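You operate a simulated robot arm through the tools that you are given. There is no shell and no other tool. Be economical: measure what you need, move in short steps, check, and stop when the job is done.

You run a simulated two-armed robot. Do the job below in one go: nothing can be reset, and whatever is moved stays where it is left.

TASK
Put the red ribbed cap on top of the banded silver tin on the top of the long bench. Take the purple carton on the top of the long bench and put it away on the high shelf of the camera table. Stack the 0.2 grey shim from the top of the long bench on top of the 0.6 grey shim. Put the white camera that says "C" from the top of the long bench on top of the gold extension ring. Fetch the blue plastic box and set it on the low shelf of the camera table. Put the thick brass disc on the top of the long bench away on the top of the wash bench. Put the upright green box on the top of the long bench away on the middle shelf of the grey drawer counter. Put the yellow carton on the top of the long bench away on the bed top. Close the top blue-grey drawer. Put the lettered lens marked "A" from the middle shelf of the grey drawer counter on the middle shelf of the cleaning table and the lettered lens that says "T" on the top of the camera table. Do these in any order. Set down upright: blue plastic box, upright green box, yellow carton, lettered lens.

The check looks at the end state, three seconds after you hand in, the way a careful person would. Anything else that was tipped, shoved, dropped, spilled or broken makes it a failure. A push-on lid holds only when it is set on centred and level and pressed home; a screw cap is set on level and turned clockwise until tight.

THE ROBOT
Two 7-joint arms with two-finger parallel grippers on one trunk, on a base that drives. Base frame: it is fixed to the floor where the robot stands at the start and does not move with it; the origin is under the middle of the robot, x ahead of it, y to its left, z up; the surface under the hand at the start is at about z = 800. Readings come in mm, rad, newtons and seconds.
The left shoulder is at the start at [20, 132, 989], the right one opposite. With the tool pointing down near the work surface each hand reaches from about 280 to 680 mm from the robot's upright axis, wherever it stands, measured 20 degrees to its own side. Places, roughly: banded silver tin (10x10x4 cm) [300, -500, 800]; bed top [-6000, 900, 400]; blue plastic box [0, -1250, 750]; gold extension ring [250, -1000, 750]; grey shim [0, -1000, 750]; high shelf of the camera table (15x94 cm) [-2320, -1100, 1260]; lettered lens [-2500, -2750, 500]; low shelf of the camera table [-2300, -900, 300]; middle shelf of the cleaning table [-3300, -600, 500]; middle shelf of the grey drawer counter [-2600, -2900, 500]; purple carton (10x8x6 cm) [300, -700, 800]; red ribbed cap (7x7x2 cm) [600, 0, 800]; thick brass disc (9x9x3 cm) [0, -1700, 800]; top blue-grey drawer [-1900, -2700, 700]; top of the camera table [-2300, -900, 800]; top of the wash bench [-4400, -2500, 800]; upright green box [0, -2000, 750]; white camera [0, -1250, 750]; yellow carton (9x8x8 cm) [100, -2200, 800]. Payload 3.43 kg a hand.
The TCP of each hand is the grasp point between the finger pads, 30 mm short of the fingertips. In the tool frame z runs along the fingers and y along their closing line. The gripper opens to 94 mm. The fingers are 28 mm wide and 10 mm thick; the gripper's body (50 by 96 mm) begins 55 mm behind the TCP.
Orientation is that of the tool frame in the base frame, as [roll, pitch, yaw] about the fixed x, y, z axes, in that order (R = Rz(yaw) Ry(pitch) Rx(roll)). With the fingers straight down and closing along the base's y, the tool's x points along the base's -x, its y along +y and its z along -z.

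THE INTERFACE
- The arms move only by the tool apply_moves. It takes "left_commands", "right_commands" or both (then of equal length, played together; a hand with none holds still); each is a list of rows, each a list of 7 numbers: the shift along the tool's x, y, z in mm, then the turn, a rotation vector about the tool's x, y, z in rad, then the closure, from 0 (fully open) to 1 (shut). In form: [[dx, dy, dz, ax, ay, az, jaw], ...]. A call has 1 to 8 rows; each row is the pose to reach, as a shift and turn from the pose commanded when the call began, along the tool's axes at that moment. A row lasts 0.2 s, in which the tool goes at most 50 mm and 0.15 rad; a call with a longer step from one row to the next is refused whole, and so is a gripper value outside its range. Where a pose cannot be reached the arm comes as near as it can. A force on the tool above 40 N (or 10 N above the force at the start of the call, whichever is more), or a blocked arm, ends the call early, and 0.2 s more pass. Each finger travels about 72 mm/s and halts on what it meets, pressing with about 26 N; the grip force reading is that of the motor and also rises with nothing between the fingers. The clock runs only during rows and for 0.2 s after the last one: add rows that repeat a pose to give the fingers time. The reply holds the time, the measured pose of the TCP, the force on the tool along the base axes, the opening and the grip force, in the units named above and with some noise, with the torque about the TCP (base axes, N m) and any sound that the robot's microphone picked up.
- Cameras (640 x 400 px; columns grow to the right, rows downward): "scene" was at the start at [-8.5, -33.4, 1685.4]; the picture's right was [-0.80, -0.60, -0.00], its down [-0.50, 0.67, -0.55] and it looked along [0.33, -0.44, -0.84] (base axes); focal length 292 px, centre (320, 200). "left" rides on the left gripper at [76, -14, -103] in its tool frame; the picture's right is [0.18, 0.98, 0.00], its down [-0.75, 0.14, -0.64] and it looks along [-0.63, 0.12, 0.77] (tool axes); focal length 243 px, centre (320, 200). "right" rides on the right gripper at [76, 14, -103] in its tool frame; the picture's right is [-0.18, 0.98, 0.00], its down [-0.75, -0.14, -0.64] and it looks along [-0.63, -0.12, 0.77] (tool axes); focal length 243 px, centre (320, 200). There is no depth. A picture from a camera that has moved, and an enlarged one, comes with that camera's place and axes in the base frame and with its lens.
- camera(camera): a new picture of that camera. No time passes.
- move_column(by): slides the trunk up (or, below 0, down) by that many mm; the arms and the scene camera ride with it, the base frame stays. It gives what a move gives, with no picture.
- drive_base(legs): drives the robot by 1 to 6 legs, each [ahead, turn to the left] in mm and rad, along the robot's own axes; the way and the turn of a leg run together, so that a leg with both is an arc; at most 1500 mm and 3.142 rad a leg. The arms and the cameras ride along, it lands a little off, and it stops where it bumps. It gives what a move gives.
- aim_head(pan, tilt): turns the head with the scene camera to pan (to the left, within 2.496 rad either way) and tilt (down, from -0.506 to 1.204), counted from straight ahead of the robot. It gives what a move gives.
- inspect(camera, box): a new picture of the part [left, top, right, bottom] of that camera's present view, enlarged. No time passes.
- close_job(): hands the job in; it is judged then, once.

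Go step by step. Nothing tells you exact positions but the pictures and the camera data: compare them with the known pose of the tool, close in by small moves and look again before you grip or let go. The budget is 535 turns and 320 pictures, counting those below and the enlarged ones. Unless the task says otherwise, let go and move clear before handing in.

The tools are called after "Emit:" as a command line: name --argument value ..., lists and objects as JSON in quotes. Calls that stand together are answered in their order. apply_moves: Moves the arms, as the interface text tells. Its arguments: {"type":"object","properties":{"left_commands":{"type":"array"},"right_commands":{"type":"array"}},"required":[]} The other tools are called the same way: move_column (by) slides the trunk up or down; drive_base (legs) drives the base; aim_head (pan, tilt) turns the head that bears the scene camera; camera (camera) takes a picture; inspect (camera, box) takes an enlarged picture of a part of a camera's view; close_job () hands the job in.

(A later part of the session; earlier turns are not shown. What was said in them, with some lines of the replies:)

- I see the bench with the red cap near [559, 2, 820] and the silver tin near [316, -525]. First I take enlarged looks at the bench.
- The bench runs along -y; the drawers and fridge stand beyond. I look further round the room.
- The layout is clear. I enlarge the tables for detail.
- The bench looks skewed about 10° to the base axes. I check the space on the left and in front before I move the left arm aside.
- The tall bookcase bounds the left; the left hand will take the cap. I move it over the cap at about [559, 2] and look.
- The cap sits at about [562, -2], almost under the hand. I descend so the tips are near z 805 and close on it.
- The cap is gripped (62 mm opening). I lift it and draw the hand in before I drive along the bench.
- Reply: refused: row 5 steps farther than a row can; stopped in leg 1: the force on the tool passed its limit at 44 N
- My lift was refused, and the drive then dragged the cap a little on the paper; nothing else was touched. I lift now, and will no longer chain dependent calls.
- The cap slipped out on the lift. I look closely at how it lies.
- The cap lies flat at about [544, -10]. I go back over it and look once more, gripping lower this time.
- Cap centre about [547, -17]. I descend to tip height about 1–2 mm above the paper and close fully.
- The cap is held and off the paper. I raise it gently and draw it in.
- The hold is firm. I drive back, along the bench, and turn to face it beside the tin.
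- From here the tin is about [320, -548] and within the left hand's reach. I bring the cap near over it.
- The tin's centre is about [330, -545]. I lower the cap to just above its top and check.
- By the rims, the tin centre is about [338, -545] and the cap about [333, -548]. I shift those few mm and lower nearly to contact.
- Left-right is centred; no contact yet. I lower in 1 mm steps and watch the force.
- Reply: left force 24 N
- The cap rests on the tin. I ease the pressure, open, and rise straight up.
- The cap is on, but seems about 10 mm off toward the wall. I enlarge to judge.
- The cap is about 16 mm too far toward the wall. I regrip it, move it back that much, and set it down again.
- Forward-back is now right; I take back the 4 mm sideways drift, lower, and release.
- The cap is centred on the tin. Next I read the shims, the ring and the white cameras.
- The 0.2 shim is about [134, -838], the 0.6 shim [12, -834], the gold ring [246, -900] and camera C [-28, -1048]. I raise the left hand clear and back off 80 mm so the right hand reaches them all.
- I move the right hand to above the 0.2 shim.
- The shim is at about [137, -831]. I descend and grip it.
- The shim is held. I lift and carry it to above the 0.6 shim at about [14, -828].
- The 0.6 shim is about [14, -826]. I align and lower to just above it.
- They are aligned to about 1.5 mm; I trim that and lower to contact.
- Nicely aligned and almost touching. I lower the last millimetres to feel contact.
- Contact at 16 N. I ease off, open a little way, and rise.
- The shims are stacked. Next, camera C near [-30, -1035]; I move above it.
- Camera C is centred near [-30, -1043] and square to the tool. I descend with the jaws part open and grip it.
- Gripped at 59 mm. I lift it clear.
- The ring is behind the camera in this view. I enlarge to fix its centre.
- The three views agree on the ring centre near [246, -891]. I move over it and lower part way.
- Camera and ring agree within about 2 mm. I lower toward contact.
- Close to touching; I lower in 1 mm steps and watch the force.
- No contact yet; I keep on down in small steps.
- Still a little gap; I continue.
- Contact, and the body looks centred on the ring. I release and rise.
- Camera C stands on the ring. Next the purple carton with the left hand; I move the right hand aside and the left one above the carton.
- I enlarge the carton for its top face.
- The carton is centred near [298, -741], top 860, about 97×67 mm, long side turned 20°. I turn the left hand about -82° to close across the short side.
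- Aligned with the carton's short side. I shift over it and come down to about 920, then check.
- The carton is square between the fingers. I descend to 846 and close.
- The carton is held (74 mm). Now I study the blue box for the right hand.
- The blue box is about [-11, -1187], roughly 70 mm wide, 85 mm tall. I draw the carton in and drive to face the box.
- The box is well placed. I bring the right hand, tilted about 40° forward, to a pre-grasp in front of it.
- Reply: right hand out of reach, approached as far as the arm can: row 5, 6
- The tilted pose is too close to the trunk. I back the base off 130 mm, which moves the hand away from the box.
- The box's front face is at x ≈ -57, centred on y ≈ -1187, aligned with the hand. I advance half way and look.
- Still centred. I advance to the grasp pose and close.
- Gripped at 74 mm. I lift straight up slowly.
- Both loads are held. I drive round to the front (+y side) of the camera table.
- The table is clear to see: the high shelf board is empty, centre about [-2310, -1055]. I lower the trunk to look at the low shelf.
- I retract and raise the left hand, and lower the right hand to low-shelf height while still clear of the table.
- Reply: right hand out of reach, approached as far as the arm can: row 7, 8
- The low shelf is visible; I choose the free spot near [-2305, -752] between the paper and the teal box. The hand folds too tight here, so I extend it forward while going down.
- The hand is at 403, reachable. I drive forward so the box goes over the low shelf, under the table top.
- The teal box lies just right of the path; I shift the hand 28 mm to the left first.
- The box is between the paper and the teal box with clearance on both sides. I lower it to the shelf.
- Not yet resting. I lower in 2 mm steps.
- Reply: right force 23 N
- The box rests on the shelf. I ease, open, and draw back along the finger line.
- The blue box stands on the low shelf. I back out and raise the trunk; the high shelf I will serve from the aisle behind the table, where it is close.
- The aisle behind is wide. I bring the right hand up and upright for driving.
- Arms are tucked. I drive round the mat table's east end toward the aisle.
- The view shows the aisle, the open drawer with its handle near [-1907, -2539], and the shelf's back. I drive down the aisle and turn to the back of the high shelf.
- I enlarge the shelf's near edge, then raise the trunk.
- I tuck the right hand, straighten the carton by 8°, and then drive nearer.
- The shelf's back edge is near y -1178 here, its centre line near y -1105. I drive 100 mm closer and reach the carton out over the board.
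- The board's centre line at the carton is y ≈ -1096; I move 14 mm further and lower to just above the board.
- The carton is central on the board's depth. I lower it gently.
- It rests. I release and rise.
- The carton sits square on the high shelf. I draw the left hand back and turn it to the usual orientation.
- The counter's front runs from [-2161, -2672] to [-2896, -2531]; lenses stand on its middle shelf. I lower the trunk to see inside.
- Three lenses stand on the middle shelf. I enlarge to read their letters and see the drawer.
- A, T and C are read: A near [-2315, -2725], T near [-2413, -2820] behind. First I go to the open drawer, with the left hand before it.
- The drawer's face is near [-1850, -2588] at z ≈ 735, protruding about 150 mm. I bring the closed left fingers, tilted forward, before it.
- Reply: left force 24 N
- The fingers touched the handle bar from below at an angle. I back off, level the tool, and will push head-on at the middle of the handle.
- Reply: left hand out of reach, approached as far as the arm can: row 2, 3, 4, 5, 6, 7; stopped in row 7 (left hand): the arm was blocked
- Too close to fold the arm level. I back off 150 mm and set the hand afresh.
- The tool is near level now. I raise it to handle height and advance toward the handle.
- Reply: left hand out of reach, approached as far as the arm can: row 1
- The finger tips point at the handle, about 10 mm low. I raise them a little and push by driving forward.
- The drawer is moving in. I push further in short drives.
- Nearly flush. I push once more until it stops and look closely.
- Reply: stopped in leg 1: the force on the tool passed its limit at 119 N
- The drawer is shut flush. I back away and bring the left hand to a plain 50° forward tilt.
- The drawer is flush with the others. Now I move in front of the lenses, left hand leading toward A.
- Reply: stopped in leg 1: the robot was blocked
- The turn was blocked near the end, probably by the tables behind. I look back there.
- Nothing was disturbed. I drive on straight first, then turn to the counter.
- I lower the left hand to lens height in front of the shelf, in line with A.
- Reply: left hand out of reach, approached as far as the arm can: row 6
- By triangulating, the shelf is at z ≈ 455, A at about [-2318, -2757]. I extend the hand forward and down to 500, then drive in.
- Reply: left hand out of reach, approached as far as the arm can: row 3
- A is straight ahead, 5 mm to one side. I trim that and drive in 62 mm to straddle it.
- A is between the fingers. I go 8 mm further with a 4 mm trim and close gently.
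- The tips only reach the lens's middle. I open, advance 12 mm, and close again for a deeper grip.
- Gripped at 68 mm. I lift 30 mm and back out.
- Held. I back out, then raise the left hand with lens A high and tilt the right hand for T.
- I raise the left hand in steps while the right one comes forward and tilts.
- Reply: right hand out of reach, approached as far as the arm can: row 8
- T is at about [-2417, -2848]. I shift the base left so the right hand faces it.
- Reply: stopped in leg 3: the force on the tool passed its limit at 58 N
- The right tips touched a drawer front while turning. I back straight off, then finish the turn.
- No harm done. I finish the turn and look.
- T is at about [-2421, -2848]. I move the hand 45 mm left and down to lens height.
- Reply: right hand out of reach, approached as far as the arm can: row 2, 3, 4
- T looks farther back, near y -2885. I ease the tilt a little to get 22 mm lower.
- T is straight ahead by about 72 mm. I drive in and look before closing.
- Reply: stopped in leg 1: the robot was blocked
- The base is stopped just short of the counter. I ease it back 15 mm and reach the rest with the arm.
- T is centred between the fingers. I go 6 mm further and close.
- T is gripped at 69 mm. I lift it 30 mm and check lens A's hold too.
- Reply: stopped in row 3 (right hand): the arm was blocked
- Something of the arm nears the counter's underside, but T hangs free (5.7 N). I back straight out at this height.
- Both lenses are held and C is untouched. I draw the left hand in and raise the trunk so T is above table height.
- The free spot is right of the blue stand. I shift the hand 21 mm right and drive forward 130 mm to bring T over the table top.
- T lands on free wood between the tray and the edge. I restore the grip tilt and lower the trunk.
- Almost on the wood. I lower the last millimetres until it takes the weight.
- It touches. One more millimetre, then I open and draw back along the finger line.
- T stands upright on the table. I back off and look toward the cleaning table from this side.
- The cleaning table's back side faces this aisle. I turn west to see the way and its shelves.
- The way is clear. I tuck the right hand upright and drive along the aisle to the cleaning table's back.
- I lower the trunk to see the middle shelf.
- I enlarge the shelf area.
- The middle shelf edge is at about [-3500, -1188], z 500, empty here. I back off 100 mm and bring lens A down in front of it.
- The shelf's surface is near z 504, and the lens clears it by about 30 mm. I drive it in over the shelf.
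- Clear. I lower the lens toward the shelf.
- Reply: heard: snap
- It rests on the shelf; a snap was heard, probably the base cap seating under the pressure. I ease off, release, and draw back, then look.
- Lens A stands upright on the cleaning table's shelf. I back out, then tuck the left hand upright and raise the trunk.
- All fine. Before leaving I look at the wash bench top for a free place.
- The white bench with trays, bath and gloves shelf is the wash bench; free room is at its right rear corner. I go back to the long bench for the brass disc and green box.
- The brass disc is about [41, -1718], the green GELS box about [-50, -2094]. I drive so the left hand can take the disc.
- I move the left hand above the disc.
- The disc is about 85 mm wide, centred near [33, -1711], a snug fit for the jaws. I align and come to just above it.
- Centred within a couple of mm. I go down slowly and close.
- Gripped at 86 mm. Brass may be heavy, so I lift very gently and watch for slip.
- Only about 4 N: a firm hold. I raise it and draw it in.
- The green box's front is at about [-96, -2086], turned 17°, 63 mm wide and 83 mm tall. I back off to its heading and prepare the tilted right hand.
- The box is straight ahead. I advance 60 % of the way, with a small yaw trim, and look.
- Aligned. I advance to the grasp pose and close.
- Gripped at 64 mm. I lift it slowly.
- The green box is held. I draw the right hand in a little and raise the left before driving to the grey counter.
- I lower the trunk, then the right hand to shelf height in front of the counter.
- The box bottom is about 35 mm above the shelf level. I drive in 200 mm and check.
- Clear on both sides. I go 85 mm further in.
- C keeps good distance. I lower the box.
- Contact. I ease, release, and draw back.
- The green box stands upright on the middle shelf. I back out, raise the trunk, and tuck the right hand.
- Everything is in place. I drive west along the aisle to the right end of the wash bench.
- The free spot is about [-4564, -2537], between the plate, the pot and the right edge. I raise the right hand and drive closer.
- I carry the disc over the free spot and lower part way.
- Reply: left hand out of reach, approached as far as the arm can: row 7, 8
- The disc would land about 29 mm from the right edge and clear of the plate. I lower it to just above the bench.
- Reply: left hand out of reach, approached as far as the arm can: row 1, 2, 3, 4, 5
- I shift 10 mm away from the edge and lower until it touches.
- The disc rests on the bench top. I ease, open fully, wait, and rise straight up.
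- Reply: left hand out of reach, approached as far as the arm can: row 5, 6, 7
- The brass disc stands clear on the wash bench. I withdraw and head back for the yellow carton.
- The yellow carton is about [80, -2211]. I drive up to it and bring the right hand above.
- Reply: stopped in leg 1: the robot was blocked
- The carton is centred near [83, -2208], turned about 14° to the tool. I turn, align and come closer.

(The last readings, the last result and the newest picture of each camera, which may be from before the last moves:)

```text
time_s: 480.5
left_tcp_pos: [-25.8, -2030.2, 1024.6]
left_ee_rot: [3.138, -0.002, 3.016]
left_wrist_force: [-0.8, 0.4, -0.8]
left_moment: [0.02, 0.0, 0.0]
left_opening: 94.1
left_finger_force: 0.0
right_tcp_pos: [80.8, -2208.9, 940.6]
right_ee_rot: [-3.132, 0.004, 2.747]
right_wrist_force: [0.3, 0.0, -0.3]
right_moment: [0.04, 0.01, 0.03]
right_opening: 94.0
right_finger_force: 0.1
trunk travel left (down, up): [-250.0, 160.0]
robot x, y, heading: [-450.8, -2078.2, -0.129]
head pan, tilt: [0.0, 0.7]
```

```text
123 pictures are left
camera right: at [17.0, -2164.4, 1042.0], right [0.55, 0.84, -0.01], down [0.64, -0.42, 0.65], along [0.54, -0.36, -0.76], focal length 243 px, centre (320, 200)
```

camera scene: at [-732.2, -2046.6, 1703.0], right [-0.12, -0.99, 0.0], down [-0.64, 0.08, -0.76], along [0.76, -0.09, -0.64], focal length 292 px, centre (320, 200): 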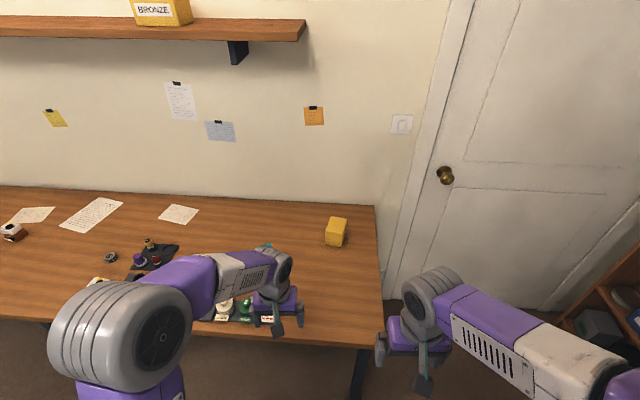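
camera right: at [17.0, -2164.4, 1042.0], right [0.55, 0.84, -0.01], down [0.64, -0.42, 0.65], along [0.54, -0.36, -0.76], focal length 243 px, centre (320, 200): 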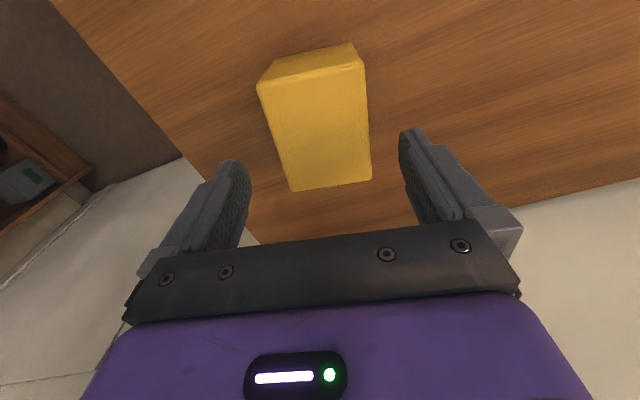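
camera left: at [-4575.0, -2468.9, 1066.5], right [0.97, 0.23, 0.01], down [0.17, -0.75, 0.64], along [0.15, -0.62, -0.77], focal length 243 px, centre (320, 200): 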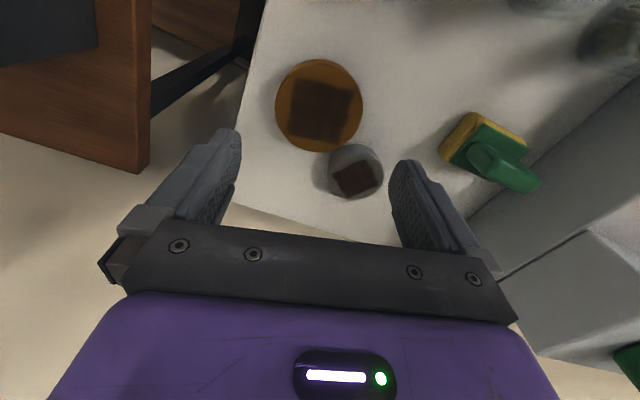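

Well aligned. I descend and grip.

Emit:
apply_moves --right_commands '[[-4, 1, 35, 0, 0, 0, 0], [-4, 1, 70, 0, 0, 0, 0], [-4, 1, 95, 0, 0, 0, 0], [-4, 1, 95, 0, 0, 0, 0.3], [-4, 1, 95, 0, 0, 0, 1], [-4, 1, 95, 0, 0, 0, 1]]'

Emit:
apply_moves --right_commands '[[0, 0, -8, 0, 0, 0, 1], [0, 0, -25, 0, 0, 0, 1], [0, 0, -50, 0, 0, 0, 1], [0, 0, -80, 0, 0, 0, 1], [0, 0, -110, 0, 0, 0, 1], [0, 0, -140, 0, 0, 0, 1], [0, 0, -170, 0, 0, 0, 1], [0, 0, -200, 0, 0, 0, 1]]'

Emit:
camera --camera "right"

```text
time_s: 481.9
left_tcp_pos: [-28.0, -2030.6, 1024.9]
left_ee_rot: [3.139, -0.002, 3.015]
left_wrist_force: [-0.3, 0.5, -0.2]
left_moment: [0.02, 0.0, -0.02]
left_opening: 94.1
left_finger_force: 0.1
right_tcp_pos: [86.4, -2208.4, 845.7]
right_ee_rot: [-3.132, 0.005, 2.745]
right_wrist_force: [0.0, 0.8, 0.7]
right_moment: [-0.01, 0.0, 0.01]
right_opening: 73.9
right_finger_force: 26.0
trunk travel left (down, up): [-250.0, 160.0]
robot x, y, heading: [-448.6, -2081.0, -0.128]
head pan, tilt: [0.0, 0.7]
```

```text
time_s: 483.7
left_tcp_pos: [-26.5, -2031.4, 1024.5]
left_ee_rot: [3.14, -0.002, 3.016]
left_wrist_force: [1.1, -0.3, 0.7]
left_moment: [0.01, 0.0, 0.03]
left_opening: 93.8
left_finger_force: 0.1
right_tcp_pos: [85.7, -2207.7, 1046.8]
right_ee_rot: [-3.133, 0.003, 2.745]
right_wrist_force: [0.0, 0.2, -0.7]
right_moment: [0.01, -0.01, 0.0]
right_opening: 73.8
right_finger_force: 25.8
trunk travel left (down, up): [-250.0, 160.0]
robot x, y, heading: [-450.6, -2076.4, -0.123]
head pan, tilt: [0.0, 0.7]
```

```text
122 pictures are left
camera right: at [20.1, -2164.2, 1148.3], right [0.55, 0.84, -0.01], down [0.64, -0.41, 0.65], along [0.54, -0.36, -0.76], focal length 243 px, centre (320, 200)
```

right: 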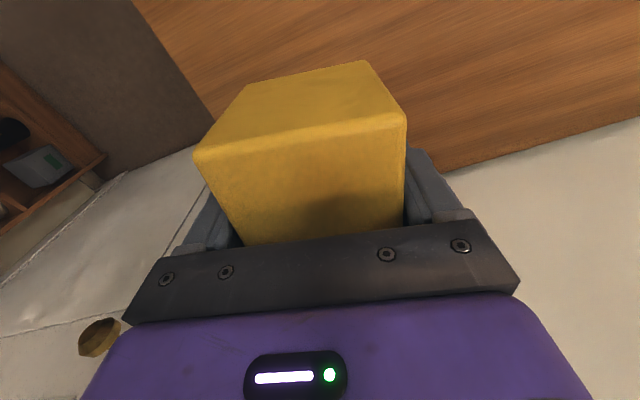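

The carton is held. I draw it in, back away, and check the bench once as I leave.

Emit:
apply_moves --right_commands '[[24, -7, 0, 0, 0, 0, 1], [58, -16, 0, 0, 0, 0, 1], [92, -25, 0, 0, 0, 0, 1], [125, -35, 0, 0, 0, 0, 1], [150, -42, 0, 0, 0, 0, 1]]'

Emit:
drive_base --legs '[[-330, 0]]'

Emit:
camera --camera "scene"

```text
time_s: 484.9
left_tcp_pos: [-26.4, -2032.2, 1025.8]
left_ee_rot: [3.138, -0.002, 3.016]
left_wrist_force: [-0.6, -0.4, -0.3]
left_moment: [0.02, 0.0, -0.01]
left_opening: 94.0
left_finger_force: 0.1
right_tcp_pos: [-70.2, -2187.3, 1045.4]
right_ee_rot: [-3.132, 0.004, 2.744]
right_wrist_force: [0.2, 0.1, -0.4]
right_moment: [0.01, 0.0, -0.02]
right_opening: 74.0
right_finger_force: 26.4
trunk travel left (down, up): [-250.0, 160.0]
robot x, y, heading: [-453.6, -2079.1, -0.124]
head pan, tilt: [0.0, 0.7]
```

```text
time_s: 487.1
left_tcp_pos: [-356.6, -1990.4, 1023.7]
left_ee_rot: [3.138, -0.001, 3.016]
left_wrist_force: [0.1, -0.3, 0.1]
left_moment: [0.01, -0.06, 0.0]
left_opening: 94.1
left_finger_force: 0.0
right_tcp_pos: [-399.1, -2146.7, 1046.7]
right_ee_rot: [-3.133, 0.004, 2.745]
right_wrist_force: [0.2, -0.7, -1.2]
right_moment: [0.02, -0.02, -0.02]
right_opening: 73.7
right_finger_force: 25.7
trunk travel left (down, up): [-250.0, 160.0]
robot x, y, heading: [-781.3, -2038.0, -0.124]
head pan, tilt: [0.0, 0.7]
```

```text
121 pictures are left
camera scene: at [-729.2, -2044.0, 1703.0], right [-0.13, -0.99, 0.0], down [-0.64, 0.08, -0.77], along [0.76, -0.1, -0.64], focal length 292 px, centre (320, 200)
```

scene: 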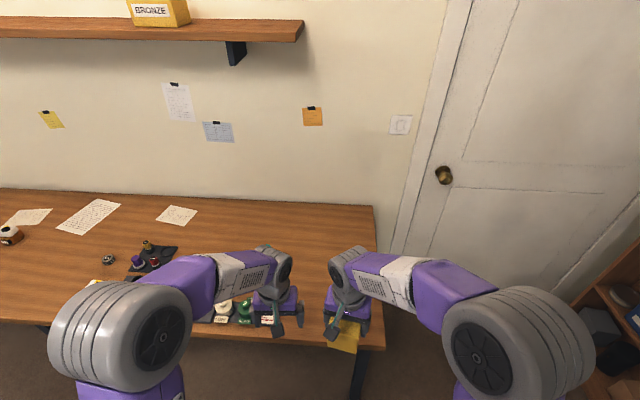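

The bench is in order. I drive west along the aisle toward the bed.

Emit:
drive_base --legs '[[0, 3.14], [1500, 0], [1040, 0], [0, 0.085], [1000, 0], [0, -1.19]]'

Emit:
aim_head --pan 0.3 --tilt 0.4

Emit:
camera --camera "scene"

```text
time_s: 515.0
left_tcp_pos: [-4537.5, -1337.2, 1024.7]
left_ee_rot: [3.139, -0.002, -1.217]
left_wrist_force: [0.5, -0.7, -0.7]
left_moment: [-0.01, 0.0, -0.01]
left_opening: 94.1
left_finger_force: 0.0
right_tcp_pos: [-4378.0, -1302.9, 1044.8]
right_ee_rot: [-3.133, 0.002, -1.486]
right_wrist_force: [-0.1, -0.5, -0.9]
right_moment: [0.0, 0.02, -0.03]
right_opening: 73.8
right_finger_force: 26.1
trunk travel left (down, up): [-250.0, 160.0]
robot x, y, heading: [-4297.0, -1692.6, 1.921]
head pan, tilt: [0.0, 0.7]
```

```text
time_s: 515.8
left_tcp_pos: [-4537.4, -1338.4, 1024.3]
left_ee_rot: [3.136, -0.003, -1.217]
left_wrist_force: [0.9, 0.4, 0.0]
left_moment: [-0.03, -0.01, -0.01]
left_opening: 94.1
left_finger_force: 0.1
right_tcp_pos: [-4378.1, -1302.9, 1046.0]
right_ee_rot: [-3.134, 0.002, -1.487]
right_wrist_force: [-0.2, -0.5, -0.2]
right_moment: [0.0, -0.02, -0.02]
right_opening: 74.0
right_finger_force: 26.1
trunk travel left (down, up): [-250.0, 160.0]
robot x, y, heading: [-4299.5, -1692.6, 1.926]
head pan, tilt: [0.3, 0.4]
```

```text
120 pictures are left
camera scene: at [-4348.6, -1648.3, 1729.7], right [0.79, 0.61, 0.0], down [0.24, -0.31, -0.92], along [-0.56, 0.73, -0.39], focal length 292 px, centre (320, 200)
```

scene: 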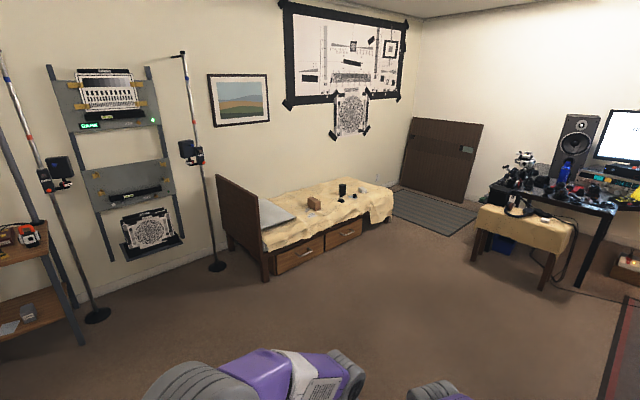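

The bed is clear to reach. I drive up to its near side.

Emit:
drive_base --legs '[[0, 0.131], [1000, 0], [950, 0], [0, 0.738]]'

Emit:
aim_head --pan 0 --tilt 0.8

Emit:
camera --camera "scene"

```text
time_s: 528.1
left_tcp_pos: [-5621.2, 83.0, 1025.5]
left_ee_rot: [3.138, 0.0, -0.362]
left_wrist_force: [0.1, 0.1, -0.2]
left_moment: [0.02, 0.02, 0.03]
left_opening: 94.0
left_finger_force: 0.0
right_tcp_pos: [-5544.8, 226.6, 1045.0]
right_ee_rot: [-3.134, 0.004, -0.63]
right_wrist_force: [0.1, 0.0, -1.1]
right_moment: [0.04, 0.03, 0.01]
right_opening: 74.1
right_finger_force: 25.7
trunk travel left (down, up): [-250.0, 160.0]
robot x, y, heading: [-5197.3, 29.8, 2.784]
head pan, tilt: [0.3, 0.4]
```

```text
time_s: 529.0
left_tcp_pos: [-5622.3, 83.8, 1024.6]
left_ee_rot: [3.14, 0.0, -0.36]
left_wrist_force: [-0.3, -0.9, 0.7]
left_moment: [0.01, -0.01, 0.02]
left_opening: 94.0
left_finger_force: 0.1
right_tcp_pos: [-5545.5, 227.9, 1045.6]
right_ee_rot: [-3.133, 0.004, -0.632]
right_wrist_force: [0.7, 0.0, -1.3]
right_moment: [0.0, 0.0, 0.0]
right_opening: 73.7
right_finger_force: 25.8
trunk travel left (down, up): [-250.0, 160.0]
robot x, y, heading: [-5199.0, 34.1, 2.782]
head pan, tilt: [0.0, 0.799]
```

```text
119 pictures are left
camera scene: at [-5248.0, 48.1, 1694.8], right [0.35, 0.94, 0.0], down [0.67, -0.25, -0.7], along [-0.65, 0.25, -0.72], focal length 292 px, centre (320, 200)
```

scene: 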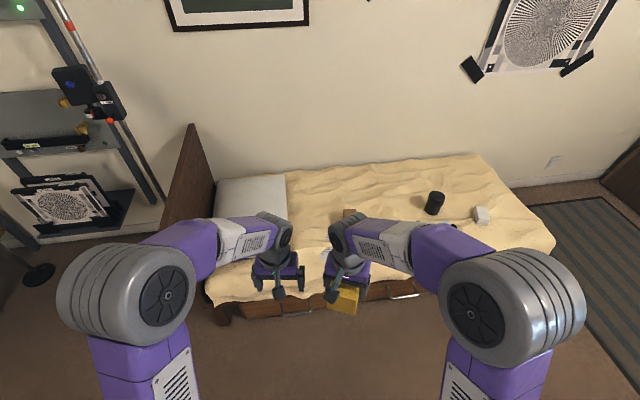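

I lower the trunk and move in so the right hand is over the bed.

Emit:
move_column --by -250

Emit:
drive_base --legs '[[300, 0.05]]'

Emit:
camera --camera "right"

Emit:
camera --camera "scene"

```text
time_s: 531.5
left_tcp_pos: [-5622.0, 84.9, 775.8]
left_ee_rot: [3.139, -0.002, -0.359]
left_wrist_force: [-0.1, -0.6, -0.6]
left_moment: [0.0, -0.04, 0.01]
left_opening: 94.1
left_finger_force: 0.1
right_tcp_pos: [-5544.3, 227.6, 795.7]
right_ee_rot: [-3.133, 0.004, -0.63]
right_wrist_force: [0.8, 0.3, -0.9]
right_moment: [0.02, 0.01, -0.01]
right_opening: 74.0
right_finger_force: 25.8
trunk travel left (down, up): [0.0, 410.0]
robot x, y, heading: [-5201.2, 33.4, 2.782]
head pan, tilt: [0.0, 0.799]
```

```text
time_s: 533.6
left_tcp_pos: [-5906.0, 159.7, 774.4]
left_ee_rot: [3.139, -0.002, -0.309]
left_wrist_force: [-0.9, -0.2, 0.1]
left_moment: [0.01, -0.02, -0.01]
left_opening: 93.7
left_finger_force: 0.0
right_tcp_pos: [-5835.3, 307.7, 795.6]
right_ee_rot: [-3.135, 0.004, -0.578]
right_wrist_force: [-0.1, 0.7, -0.5]
right_moment: [-0.03, -0.01, 0.02]
right_opening: 74.0
right_finger_force: 25.8
trunk travel left (down, up): [0.0, 410.0]
robot x, y, heading: [-5480.6, 128.2, 2.833]
head pan, tilt: [0.0, 0.799]
```

```text
118 pictures are left
camera right: at [-5780.6, 252.0, 897.3], right [-0.69, -0.72, -0.01], down [-0.56, 0.52, 0.65], along [-0.46, 0.45, -0.76], focal length 243 px, centre (320, 200)
```

right: 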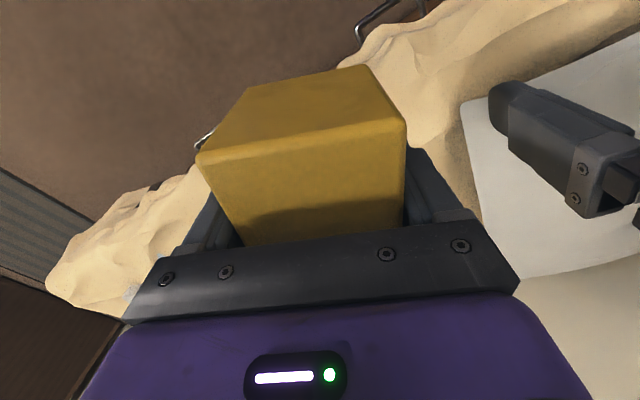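

```text
117 pictures are left
camera scene: at [-5530.7, 143.6, 1444.7], right [0.3, 0.95, 0.0], down [0.68, -0.22, -0.7], along [-0.66, 0.21, -0.72], focal length 292 px, centre (320, 200)
```

scene: 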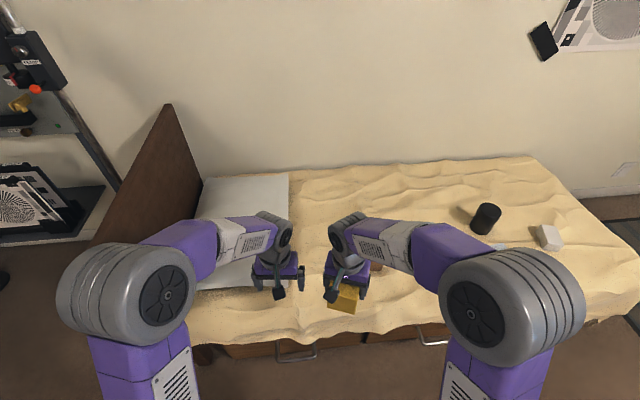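

I reach 150 mm further in and lower toward the blanket.

Emit:
apply_moves --right_commands '[[-30, 8, 10, 0, 0, 0, 1], [-65, 18, 30, 0, 0, 0, 1], [-100, 28, 55, 0, 0, 0, 1], [-130, 36, 85, 0, 0, 0, 1], [-145, 40, 125, 0, 0, 0, 1], [-145, 40, 165, 0, 0, 0, 1], [-145, 40, 205, 0, 0, 0, 1], [-145, 40, 240, 0, 0, 0, 1]]'

Emit:
camera --camera "right"

Emit:
camera --camera "scene"

Emit:
camera --camera "left"

```text
time_s: 535.4
left_tcp_pos: [-5905.7, 158.3, 773.9]
left_ee_rot: [3.138, -0.002, -0.311]
left_wrist_force: [0.2, 0.2, 0.2]
left_moment: [-0.01, 0.02, 0.0]
left_opening: 93.8
left_finger_force: 0.2
right_tcp_pos: [-5978.9, 354.8, 555.7]
right_ee_rot: [-3.132, 0.005, -0.577]
right_wrist_force: [0.7, 1.0, -1.3]
right_moment: [0.0, -0.01, 0.01]
right_opening: 73.8
right_finger_force: 26.5
trunk travel left (down, up): [0.0, 410.0]
robot x, y, heading: [-5476.4, 128.9, 2.832]
head pan, tilt: [0.0, 0.799]
```

```text
116 pictures are left
camera right: at [-5923.3, 300.1, 657.3], right [-0.69, -0.72, -0.01], down [-0.56, 0.52, 0.65], along [-0.46, 0.45, -0.76], focal length 243 px, centre (320, 200)
```

right: 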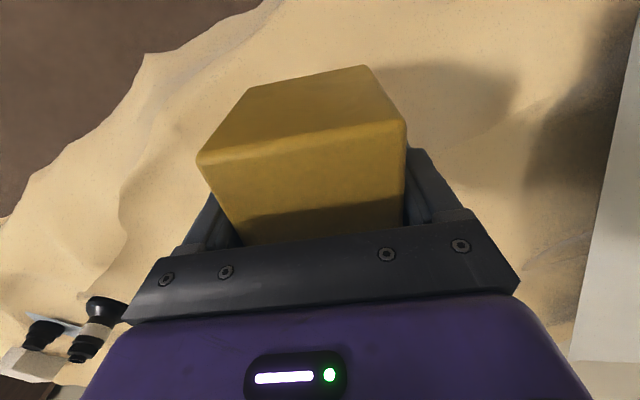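

```text
115 pictures are left
camera scene: at [-5530.5, 143.6, 1444.7], right [0.3, 0.95, 0.0], down [0.68, -0.22, -0.7], along [-0.66, 0.21, -0.72], focal length 292 px, centre (320, 200)
```

scene: 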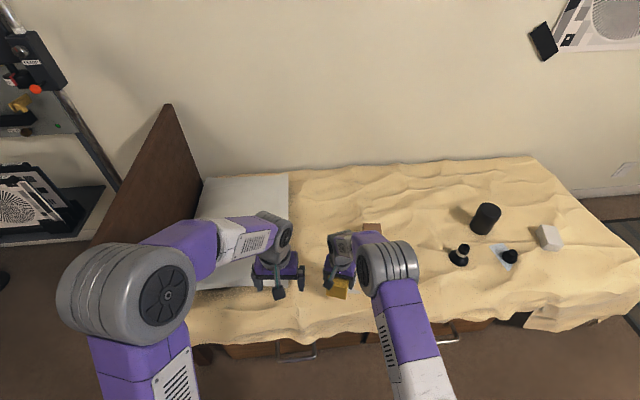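

```text
114 pictures are left
camera left: at [-5829.2, 150.3, 877.5], right [-0.12, -0.99, 0.0], down [-0.76, 0.1, 0.64], along [-0.64, 0.08, -0.77], focal length 243 px, centre (320, 200)
```

left: 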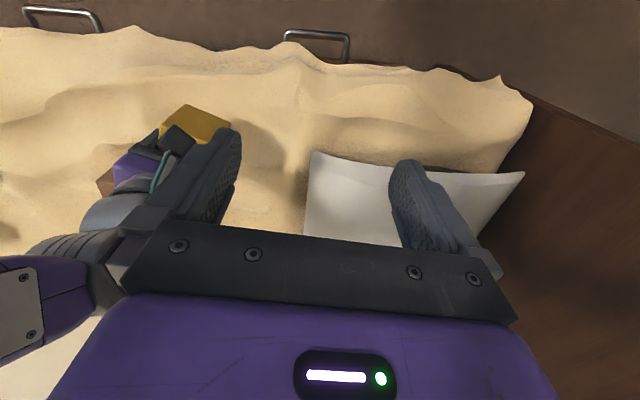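

The landing place looks fairly flat and free. I lower further, watching the force.

Emit:
apply_moves --right_commands '[[0, 0, 25, 0, 0, 0, 1], [0, 0, 50, 0, 0, 0, 1], [0, 0, 65, 0, 0, 0, 1]]'

Emit:
camera --camera "right"

Emit:
inspect --camera "scene" --box '[260, 200, 440, 330]'

```text
time_s: 536.2
left_tcp_pos: [-5903.2, 158.1, 774.8]
left_ee_rot: [3.138, -0.001, -0.309]
left_wrist_force: [-0.5, 0.2, -0.3]
left_moment: [0.02, 0.01, -0.01]
left_opening: 93.9
left_finger_force: 0.0
right_tcp_pos: [-5979.3, 355.3, 494.7]
right_ee_rot: [-3.134, 0.009, -0.58]
right_wrist_force: [6.3, 1.0, 19.5]
right_moment: [-0.4, 0.35, 0.06]
right_opening: 74.5
right_finger_force: 25.7
trunk travel left (down, up): [0.0, 410.0]
robot x, y, heading: [-5479.8, 130.6, 2.829]
head pan, tilt: [0.0, 0.799]
```

```text
113 pictures are left
camera right: at [-5922.9, 300.7, 595.2], right [-0.69, -0.72, -0.01], down [-0.55, 0.52, 0.65], along [-0.47, 0.45, -0.76], focal length 243 px, centre (320, 200)
```

right: 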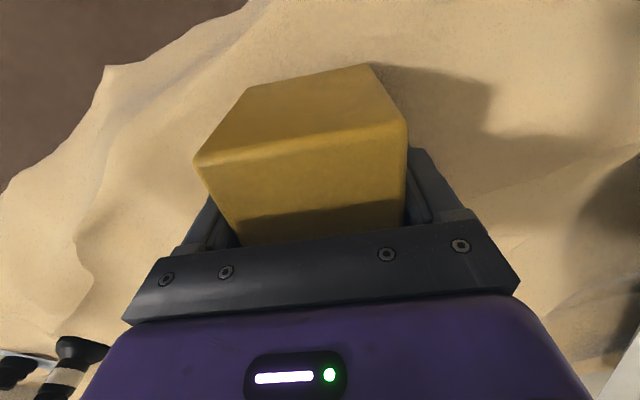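

```text
3.08 times, centred on (350, 265) of scene
camera zoom: at [-5527.7, 142.9, 1445.2], right [0.3, 0.95, 0.0], down [0.68, -0.22, -0.7], along [-0.67, 0.21, -0.72], focal length 900 px, centre (228, 0)
```

zoom: 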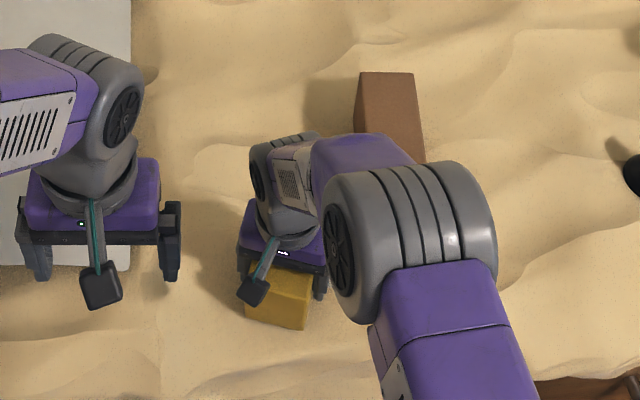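

It rests at about z 450 on the blanket. I ease slightly, open, and look before rising.

Emit:
apply_moves --right_commands '[[0, 0, -2, 0, 0, 0, 1], [0, 0, -2, 0, 0, 0, 0.15], [0, 0, -2, 0, 0, 0, 0.05], [0, 0, -2, 0, 0, 0, 0], [0, 0, -2, 0, 0, 0, 0]]'

Emit:
camera --camera "right"

```text
time_s: 537.4
left_tcp_pos: [-5905.4, 158.6, 773.2]
left_ee_rot: [3.138, 0.001, -0.31]
left_wrist_force: [0.0, -0.1, 0.5]
left_moment: [0.01, 0.0, -0.01]
left_opening: 94.1
left_finger_force: 0.0
right_tcp_pos: [-5977.5, 355.5, 492.0]
right_ee_rot: [-3.133, 0.003, -0.578]
right_wrist_force: [1.0, -0.3, 0.0]
right_moment: [-0.01, 0.0, 0.01]
right_opening: 94.0
right_finger_force: 0.1
trunk travel left (down, up): [0.0, 410.0]
robot x, y, heading: [-5479.5, 132.4, 2.833]
head pan, tilt: [0.0, 0.799]
```

```text
111 pictures are left
camera right: at [-5922.6, 300.4, 594.4], right [-0.69, -0.72, -0.01], down [-0.56, 0.52, 0.65], along [-0.46, 0.45, -0.76], focal length 243 px, centre (320, 200)
```

right: 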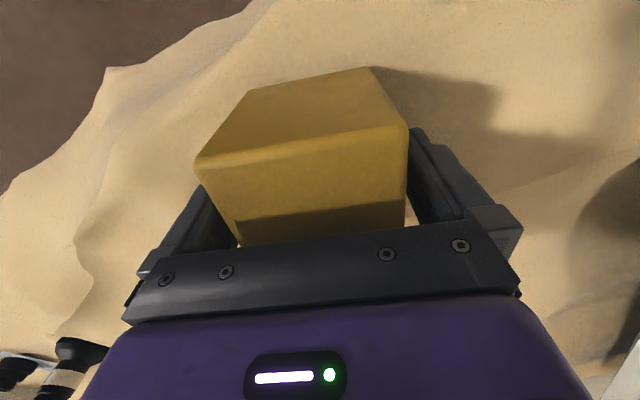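

The carton stays level. I rise straight up and look again.

Emit:
apply_moves --right_commands '[[0, 0, -25, 0, 0, 0, 0], [0, 0, -65, 0, 0, 0, 0], [0, 0, -110, 0, 0, 0, 0], [0, 0, -155, 0, 0, 0, 0], [0, 0, -200, 0, 0, 0, 0]]'

Emit:
camera --camera "right"

Emit:
drive_base --legs '[[-350, 0]]'

Emit:
inspect --camera "scene" --box '[240, 130, 440, 260]'

```text
time_s: 538.6
left_tcp_pos: [-5905.3, 159.5, 774.2]
left_ee_rot: [3.137, -0.002, -0.309]
left_wrist_force: [0.6, 0.7, 0.0]
left_moment: [-0.02, 0.01, 0.0]
left_opening: 93.8
left_finger_force: 0.0
right_tcp_pos: [-5977.0, 353.7, 692.4]
right_ee_rot: [-3.131, 0.002, -0.578]
right_wrist_force: [0.2, 0.2, 0.4]
right_moment: [0.01, -0.02, -0.01]
right_opening: 94.0
right_finger_force: 0.0
trunk travel left (down, up): [0.0, 410.0]
robot x, y, heading: [-5479.0, 127.2, 2.836]
head pan, tilt: [0.0, 0.799]
```

```text
110 pictures are left
camera right: at [-5921.8, 298.8, 794.1], right [-0.69, -0.72, -0.01], down [-0.56, 0.52, 0.65], along [-0.46, 0.45, -0.76], focal length 243 px, centre (320, 200)
```

right: 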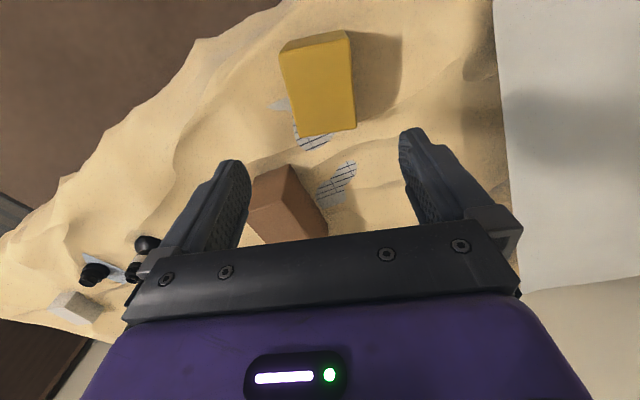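

```text
time_s: 540.9
left_tcp_pos: [-5573.0, 53.8, 774.7]
left_ee_rot: [3.139, -0.002, -0.308]
left_wrist_force: [0.4, 1.3, 0.7]
left_moment: [0.01, 0.0, 0.0]
left_opening: 94.0
left_finger_force: 0.2
right_tcp_pos: [-5645.7, 247.4, 692.7]
right_ee_rot: [-3.131, 0.004, -0.579]
right_wrist_force: [0.2, 0.2, 0.2]
right_moment: [0.03, 0.01, 0.01]
right_opening: 93.7
right_finger_force: 0.0
trunk travel left (down, up): [0.0, 410.0]
robot x, y, heading: [-5149.3, 24.4, 2.834]
head pan, tilt: [0.0, 0.799]
```

```text
3.08 times, centred on (340, 195) of scene
camera zoom: at [-5197.7, 37.4, 1444.8], right [0.3, 0.95, 0.0], down [0.68, -0.22, -0.7], along [-0.66, 0.21, -0.72], focal length 900 px, centre (258, 215)
```

zoom: 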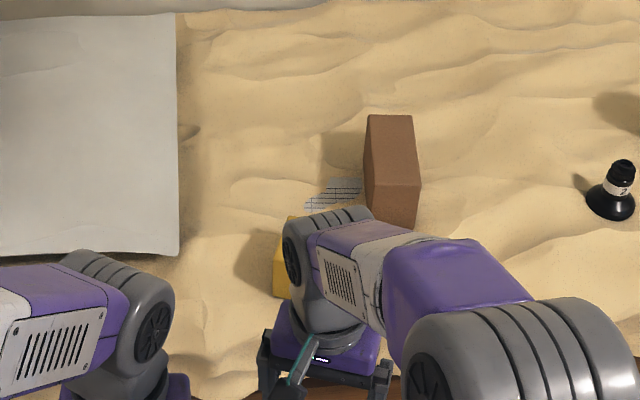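

I raise the trunk for a clear check of the carton.

Emit:
move_column --by 250

Emit:
drive_base --legs '[[-150, 0]]'

Emit:
aim_head --pan 0 --tilt 0.6

Emit:
inspect --camera "scene" --box '[200, 130, 460, 290]'

```text
time_s: 543.4
left_tcp_pos: [-5572.5, 53.5, 1024.7]
left_ee_rot: [3.138, -0.002, -0.308]
left_wrist_force: [0.2, 0.2, 0.2]
left_moment: [-0.01, 0.0, 0.0]
left_opening: 93.8
left_finger_force: 0.1
right_tcp_pos: [-5645.9, 248.8, 941.8]
right_ee_rot: [-3.134, 0.004, -0.579]
right_wrist_force: [0.1, -0.5, 0.7]
right_moment: [-0.03, -0.05, -0.01]
right_opening: 94.1
right_finger_force: 0.2
trunk travel left (down, up): [-250.0, 160.0]
robot x, y, heading: [-5150.2, 24.0, 2.833]
head pan, tilt: [0.0, 0.799]
```

```text
time_s: 544.8
left_tcp_pos: [-5429.6, 9.2, 1024.5]
left_ee_rot: [3.138, -0.001, -0.31]
left_wrist_force: [-0.9, -0.3, 0.9]
left_moment: [0.02, 0.02, 0.01]
left_opening: 94.2
left_finger_force: 0.1
right_tcp_pos: [-5502.3, 202.5, 942.0]
right_ee_rot: [-3.133, 0.003, -0.58]
right_wrist_force: [-0.3, -0.2, -0.2]
right_moment: [0.03, 0.01, -0.02]
right_opening: 94.2
right_finger_force: 0.1
trunk travel left (down, up): [-250.0, 160.0]
robot x, y, heading: [-5003.1, -22.2, 2.831]
head pan, tilt: [0.0, 0.799]
```

```text
time_s: 545.5
left_tcp_pos: [-5431.3, 8.7, 1024.3]
left_ee_rot: [3.14, -0.002, -0.312]
left_wrist_force: [-0.4, -0.4, 0.5]
left_moment: [-0.02, 0.02, 0.04]
left_opening: 94.0
left_finger_force: 0.0
right_tcp_pos: [-5502.0, 202.1, 941.3]
right_ee_rot: [-3.132, 0.005, -0.582]
right_wrist_force: [-0.2, 0.3, 0.8]
right_moment: [-0.02, 0.03, 0.02]
right_opening: 94.1
right_finger_force: 0.0
trunk travel left (down, up): [-250.0, 160.0]
robot x, y, heading: [-5005.3, -19.9, 2.834]
head pan, tilt: [0.0, 0.6]
```

```text
2.46 times, centred on (330, 210) of scene
camera zoom: at [-5063.2, -5.6, 1711.5], right [0.31, 0.95, 0.0], down [0.54, -0.17, -0.82], along [-0.79, 0.25, -0.57], focal length 720 px, centre (295, 175)
```

zoom: 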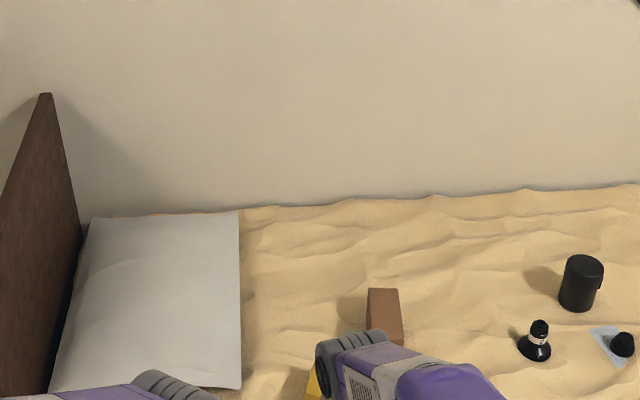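

Emit:
drive_base --legs '[[0, 0.6]]'

Emit:
aim_head --pan -0.62 --tilt 0.75

Emit:
inspect --camera "scene" --box '[220, 120, 440, 260]'

```text
time_s: 547.6
left_tcp_pos: [-5374.9, -236.9, 1023.9]
left_ee_rot: [3.138, 0.0, 0.288]
left_wrist_force: [0.4, 0.6, 0.1]
left_moment: [0.01, -0.01, 0.03]
left_opening: 94.4
left_finger_force: 0.1
right_tcp_pos: [-5543.3, -117.5, 941.0]
right_ee_rot: [-3.132, 0.004, 0.019]
right_wrist_force: [-1.1, -0.5, 0.1]
right_moment: [0.01, -0.02, -0.02]
right_opening: 94.1
right_finger_force: 0.0
trunk travel left (down, up): [-250.0, 160.0]
robot x, y, heading: [-5007.3, -25.7, -2.85]
head pan, tilt: [0.0, 0.6]
```

```text
time_s: 548.6
left_tcp_pos: [-5373.4, -236.7, 1025.7]
left_ee_rot: [3.138, 0.0, 0.287]
left_wrist_force: [-0.5, 0.2, 0.0]
left_moment: [0.01, 0.02, 0.0]
left_opening: 94.0
left_finger_force: 0.0
right_tcp_pos: [-5542.7, -116.7, 941.4]
right_ee_rot: [-3.134, 0.004, 0.021]
right_wrist_force: [-0.7, 0.6, 0.1]
right_moment: [-0.02, 0.0, 0.0]
right_opening: 94.0
right_finger_force: 0.1
trunk travel left (down, up): [-250.0, 160.0]
robot x, y, heading: [-5005.0, -23.9, -2.849]
head pan, tilt: [-0.62, 0.75]
```

```text
2.86 times, centred on (330, 190) of scene
camera zoom: at [-5056.9, 11.8, 1698.7], right [0.32, 0.95, 0.0], down [0.65, -0.22, -0.73], along [-0.69, 0.24, -0.68], focal length 836 px, centre (291, 229)
```

zoom: 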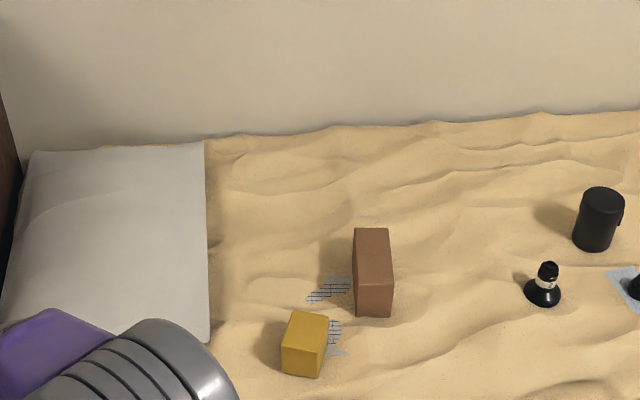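

Emit:
inspect --camera "scene" --box '[305, 215, 365, 255]'

```text
10.00 times, centred on (335, 235) of scene
camera zoom: at [-5056.9, 11.8, 1698.7], right [0.32, 0.95, 0.0], down [0.65, -0.22, -0.73], along [-0.69, 0.24, -0.68], focal length 2925 px, centre (170, -150)
```

zoom: 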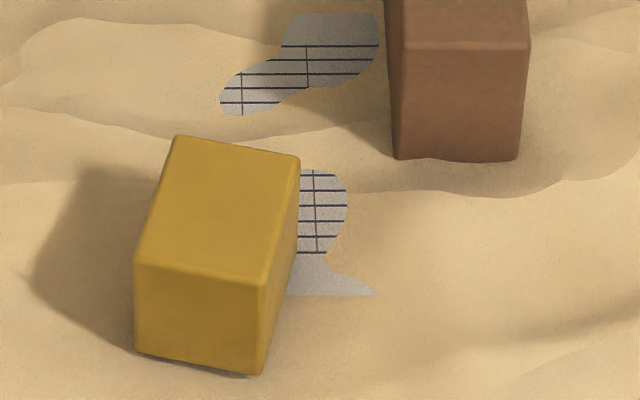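

The yellow carton stands upright on the bed. For a last check I drive back past the tables toward the long bench.

Emit:
drive_base --legs '[[0, 2.88], [1450, 0], [1450, 0], [900, 0], [0, -0.5]]'

Emit:
aim_head --pan -0.1 --tilt 0.5

Emit:
camera --camera "scene"

```text
time_s: 575.3
left_tcp_pos: [-779.3, 191.1, 1026.2]
left_ee_rot: [3.136, -0.003, 2.719]
left_wrist_force: [0.4, 0.5, 0.0]
left_moment: [0.0, 0.0, -0.02]
left_opening: 94.2
left_finger_force: 0.1
right_tcp_pos: [-728.5, -10.6, 942.0]
right_ee_rot: [-3.134, 0.004, 2.448]
right_wrist_force: [0.9, -0.1, -0.2]
right_moment: [-0.05, -0.01, 0.0]
right_opening: 94.0
right_finger_force: 0.1
trunk travel left (down, up): [-250.0, 160.0]
robot x, y, heading: [-1200.6, 267.7, -0.42]
head pan, tilt: [-0.62, 0.75]
```

```text
time_s: 576.3
left_tcp_pos: [-778.5, 190.0, 1023.7]
left_ee_rot: [3.138, -0.003, 2.716]
left_wrist_force: [0.5, 0.6, 0.1]
left_moment: [0.0, -0.02, -0.02]
left_opening: 93.8
left_finger_force: 0.1
right_tcp_pos: [-729.1, -11.0, 940.8]
right_ee_rot: [-3.131, 0.005, 2.448]
right_wrist_force: [0.6, 0.1, 0.0]
right_moment: [-0.01, 0.04, -0.01]
right_opening: 94.3
right_finger_force: 0.1
trunk travel left (down, up): [-250.0, 160.0]
robot x, y, heading: [-1199.5, 268.9, -0.418]
head pan, tilt: [-0.099, 0.499]
```

```text
105 pictures are left
camera scene: at [-1149.6, 235.8, 1720.6], right [-0.5, -0.87, 0.0], down [-0.41, 0.24, -0.88], along [0.76, -0.44, -0.48], focal length 292 px, centre (320, 200)
```

scene: 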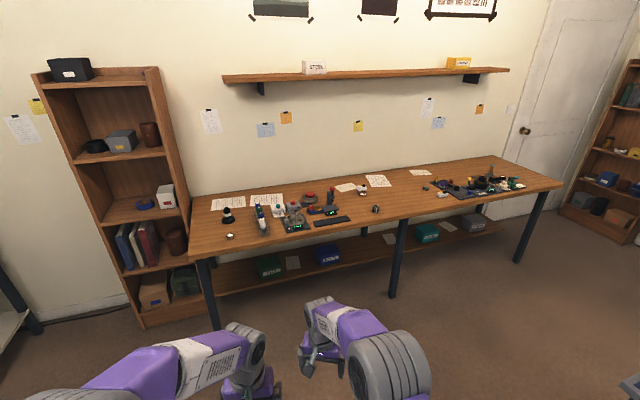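

Emit:
inspect --camera "scene" --box '[200, 165, 460, 280]'

Emit:
inspect --camera "scene" --box '[280, 175, 400, 245]'

```text
2.46 times, centred on (330, 222) of scene
camera zoom: at [-1149.6, 235.8, 1720.6], right [-0.5, -0.87, 0.0], down [-0.41, 0.24, -0.88], along [0.76, -0.44, -0.48], focal length 720 px, centre (295, 145)
```

zoom: 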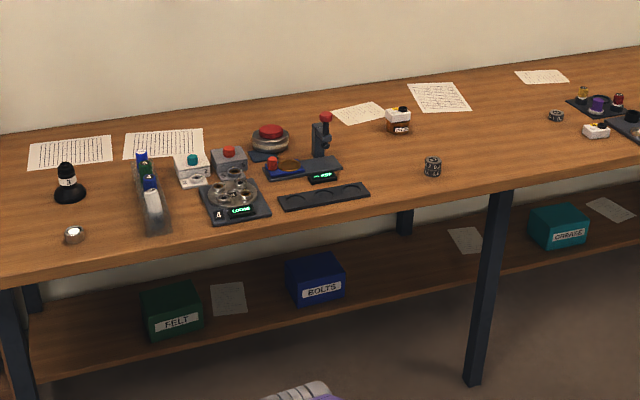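

```text
5.33 times, centred on (340, 210) of scene
camera zoom: at [-1149.6, 235.8, 1720.6], right [-0.5, -0.87, 0.0], down [-0.41, 0.24, -0.88], along [0.76, -0.44, -0.48], focal length 1560 px, centre (213, 147)
```

zoom: 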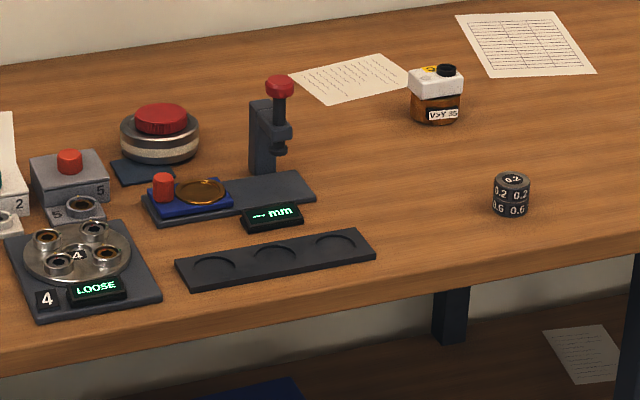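

All the stacks on the bench stand well and everything else was checked where I left it; both hands are empty and clear. I hand in.

Emit:
close_job

```text
The job is handed in.
```

I did all eleven moves and handed the job in. I saw each placed item upright or steady where I left it, and both hands are empty and clear.

Four things happened along the way that you should know about:

- **Lens "A":** it slipped down about 11 mm in the grip while I carried it. I heard a snap when I pressed it onto the cleaning table's middle shelf. Its base cap looked seated and the lens stands upright.
- **Bumps:** the base was blocked several times, once against the end of the long bench and once near the mat table. The right fingers also touched a shut drawer front. When I looked afterwards, nothing seemed to have moved.
- **Brass disc:** it stands very close to a smaller silver disc on the wash bench, but they do not touch.
- **Yellow carton:** it sits upright on the uneven blanket on the bed, partly over a sheet of paper.
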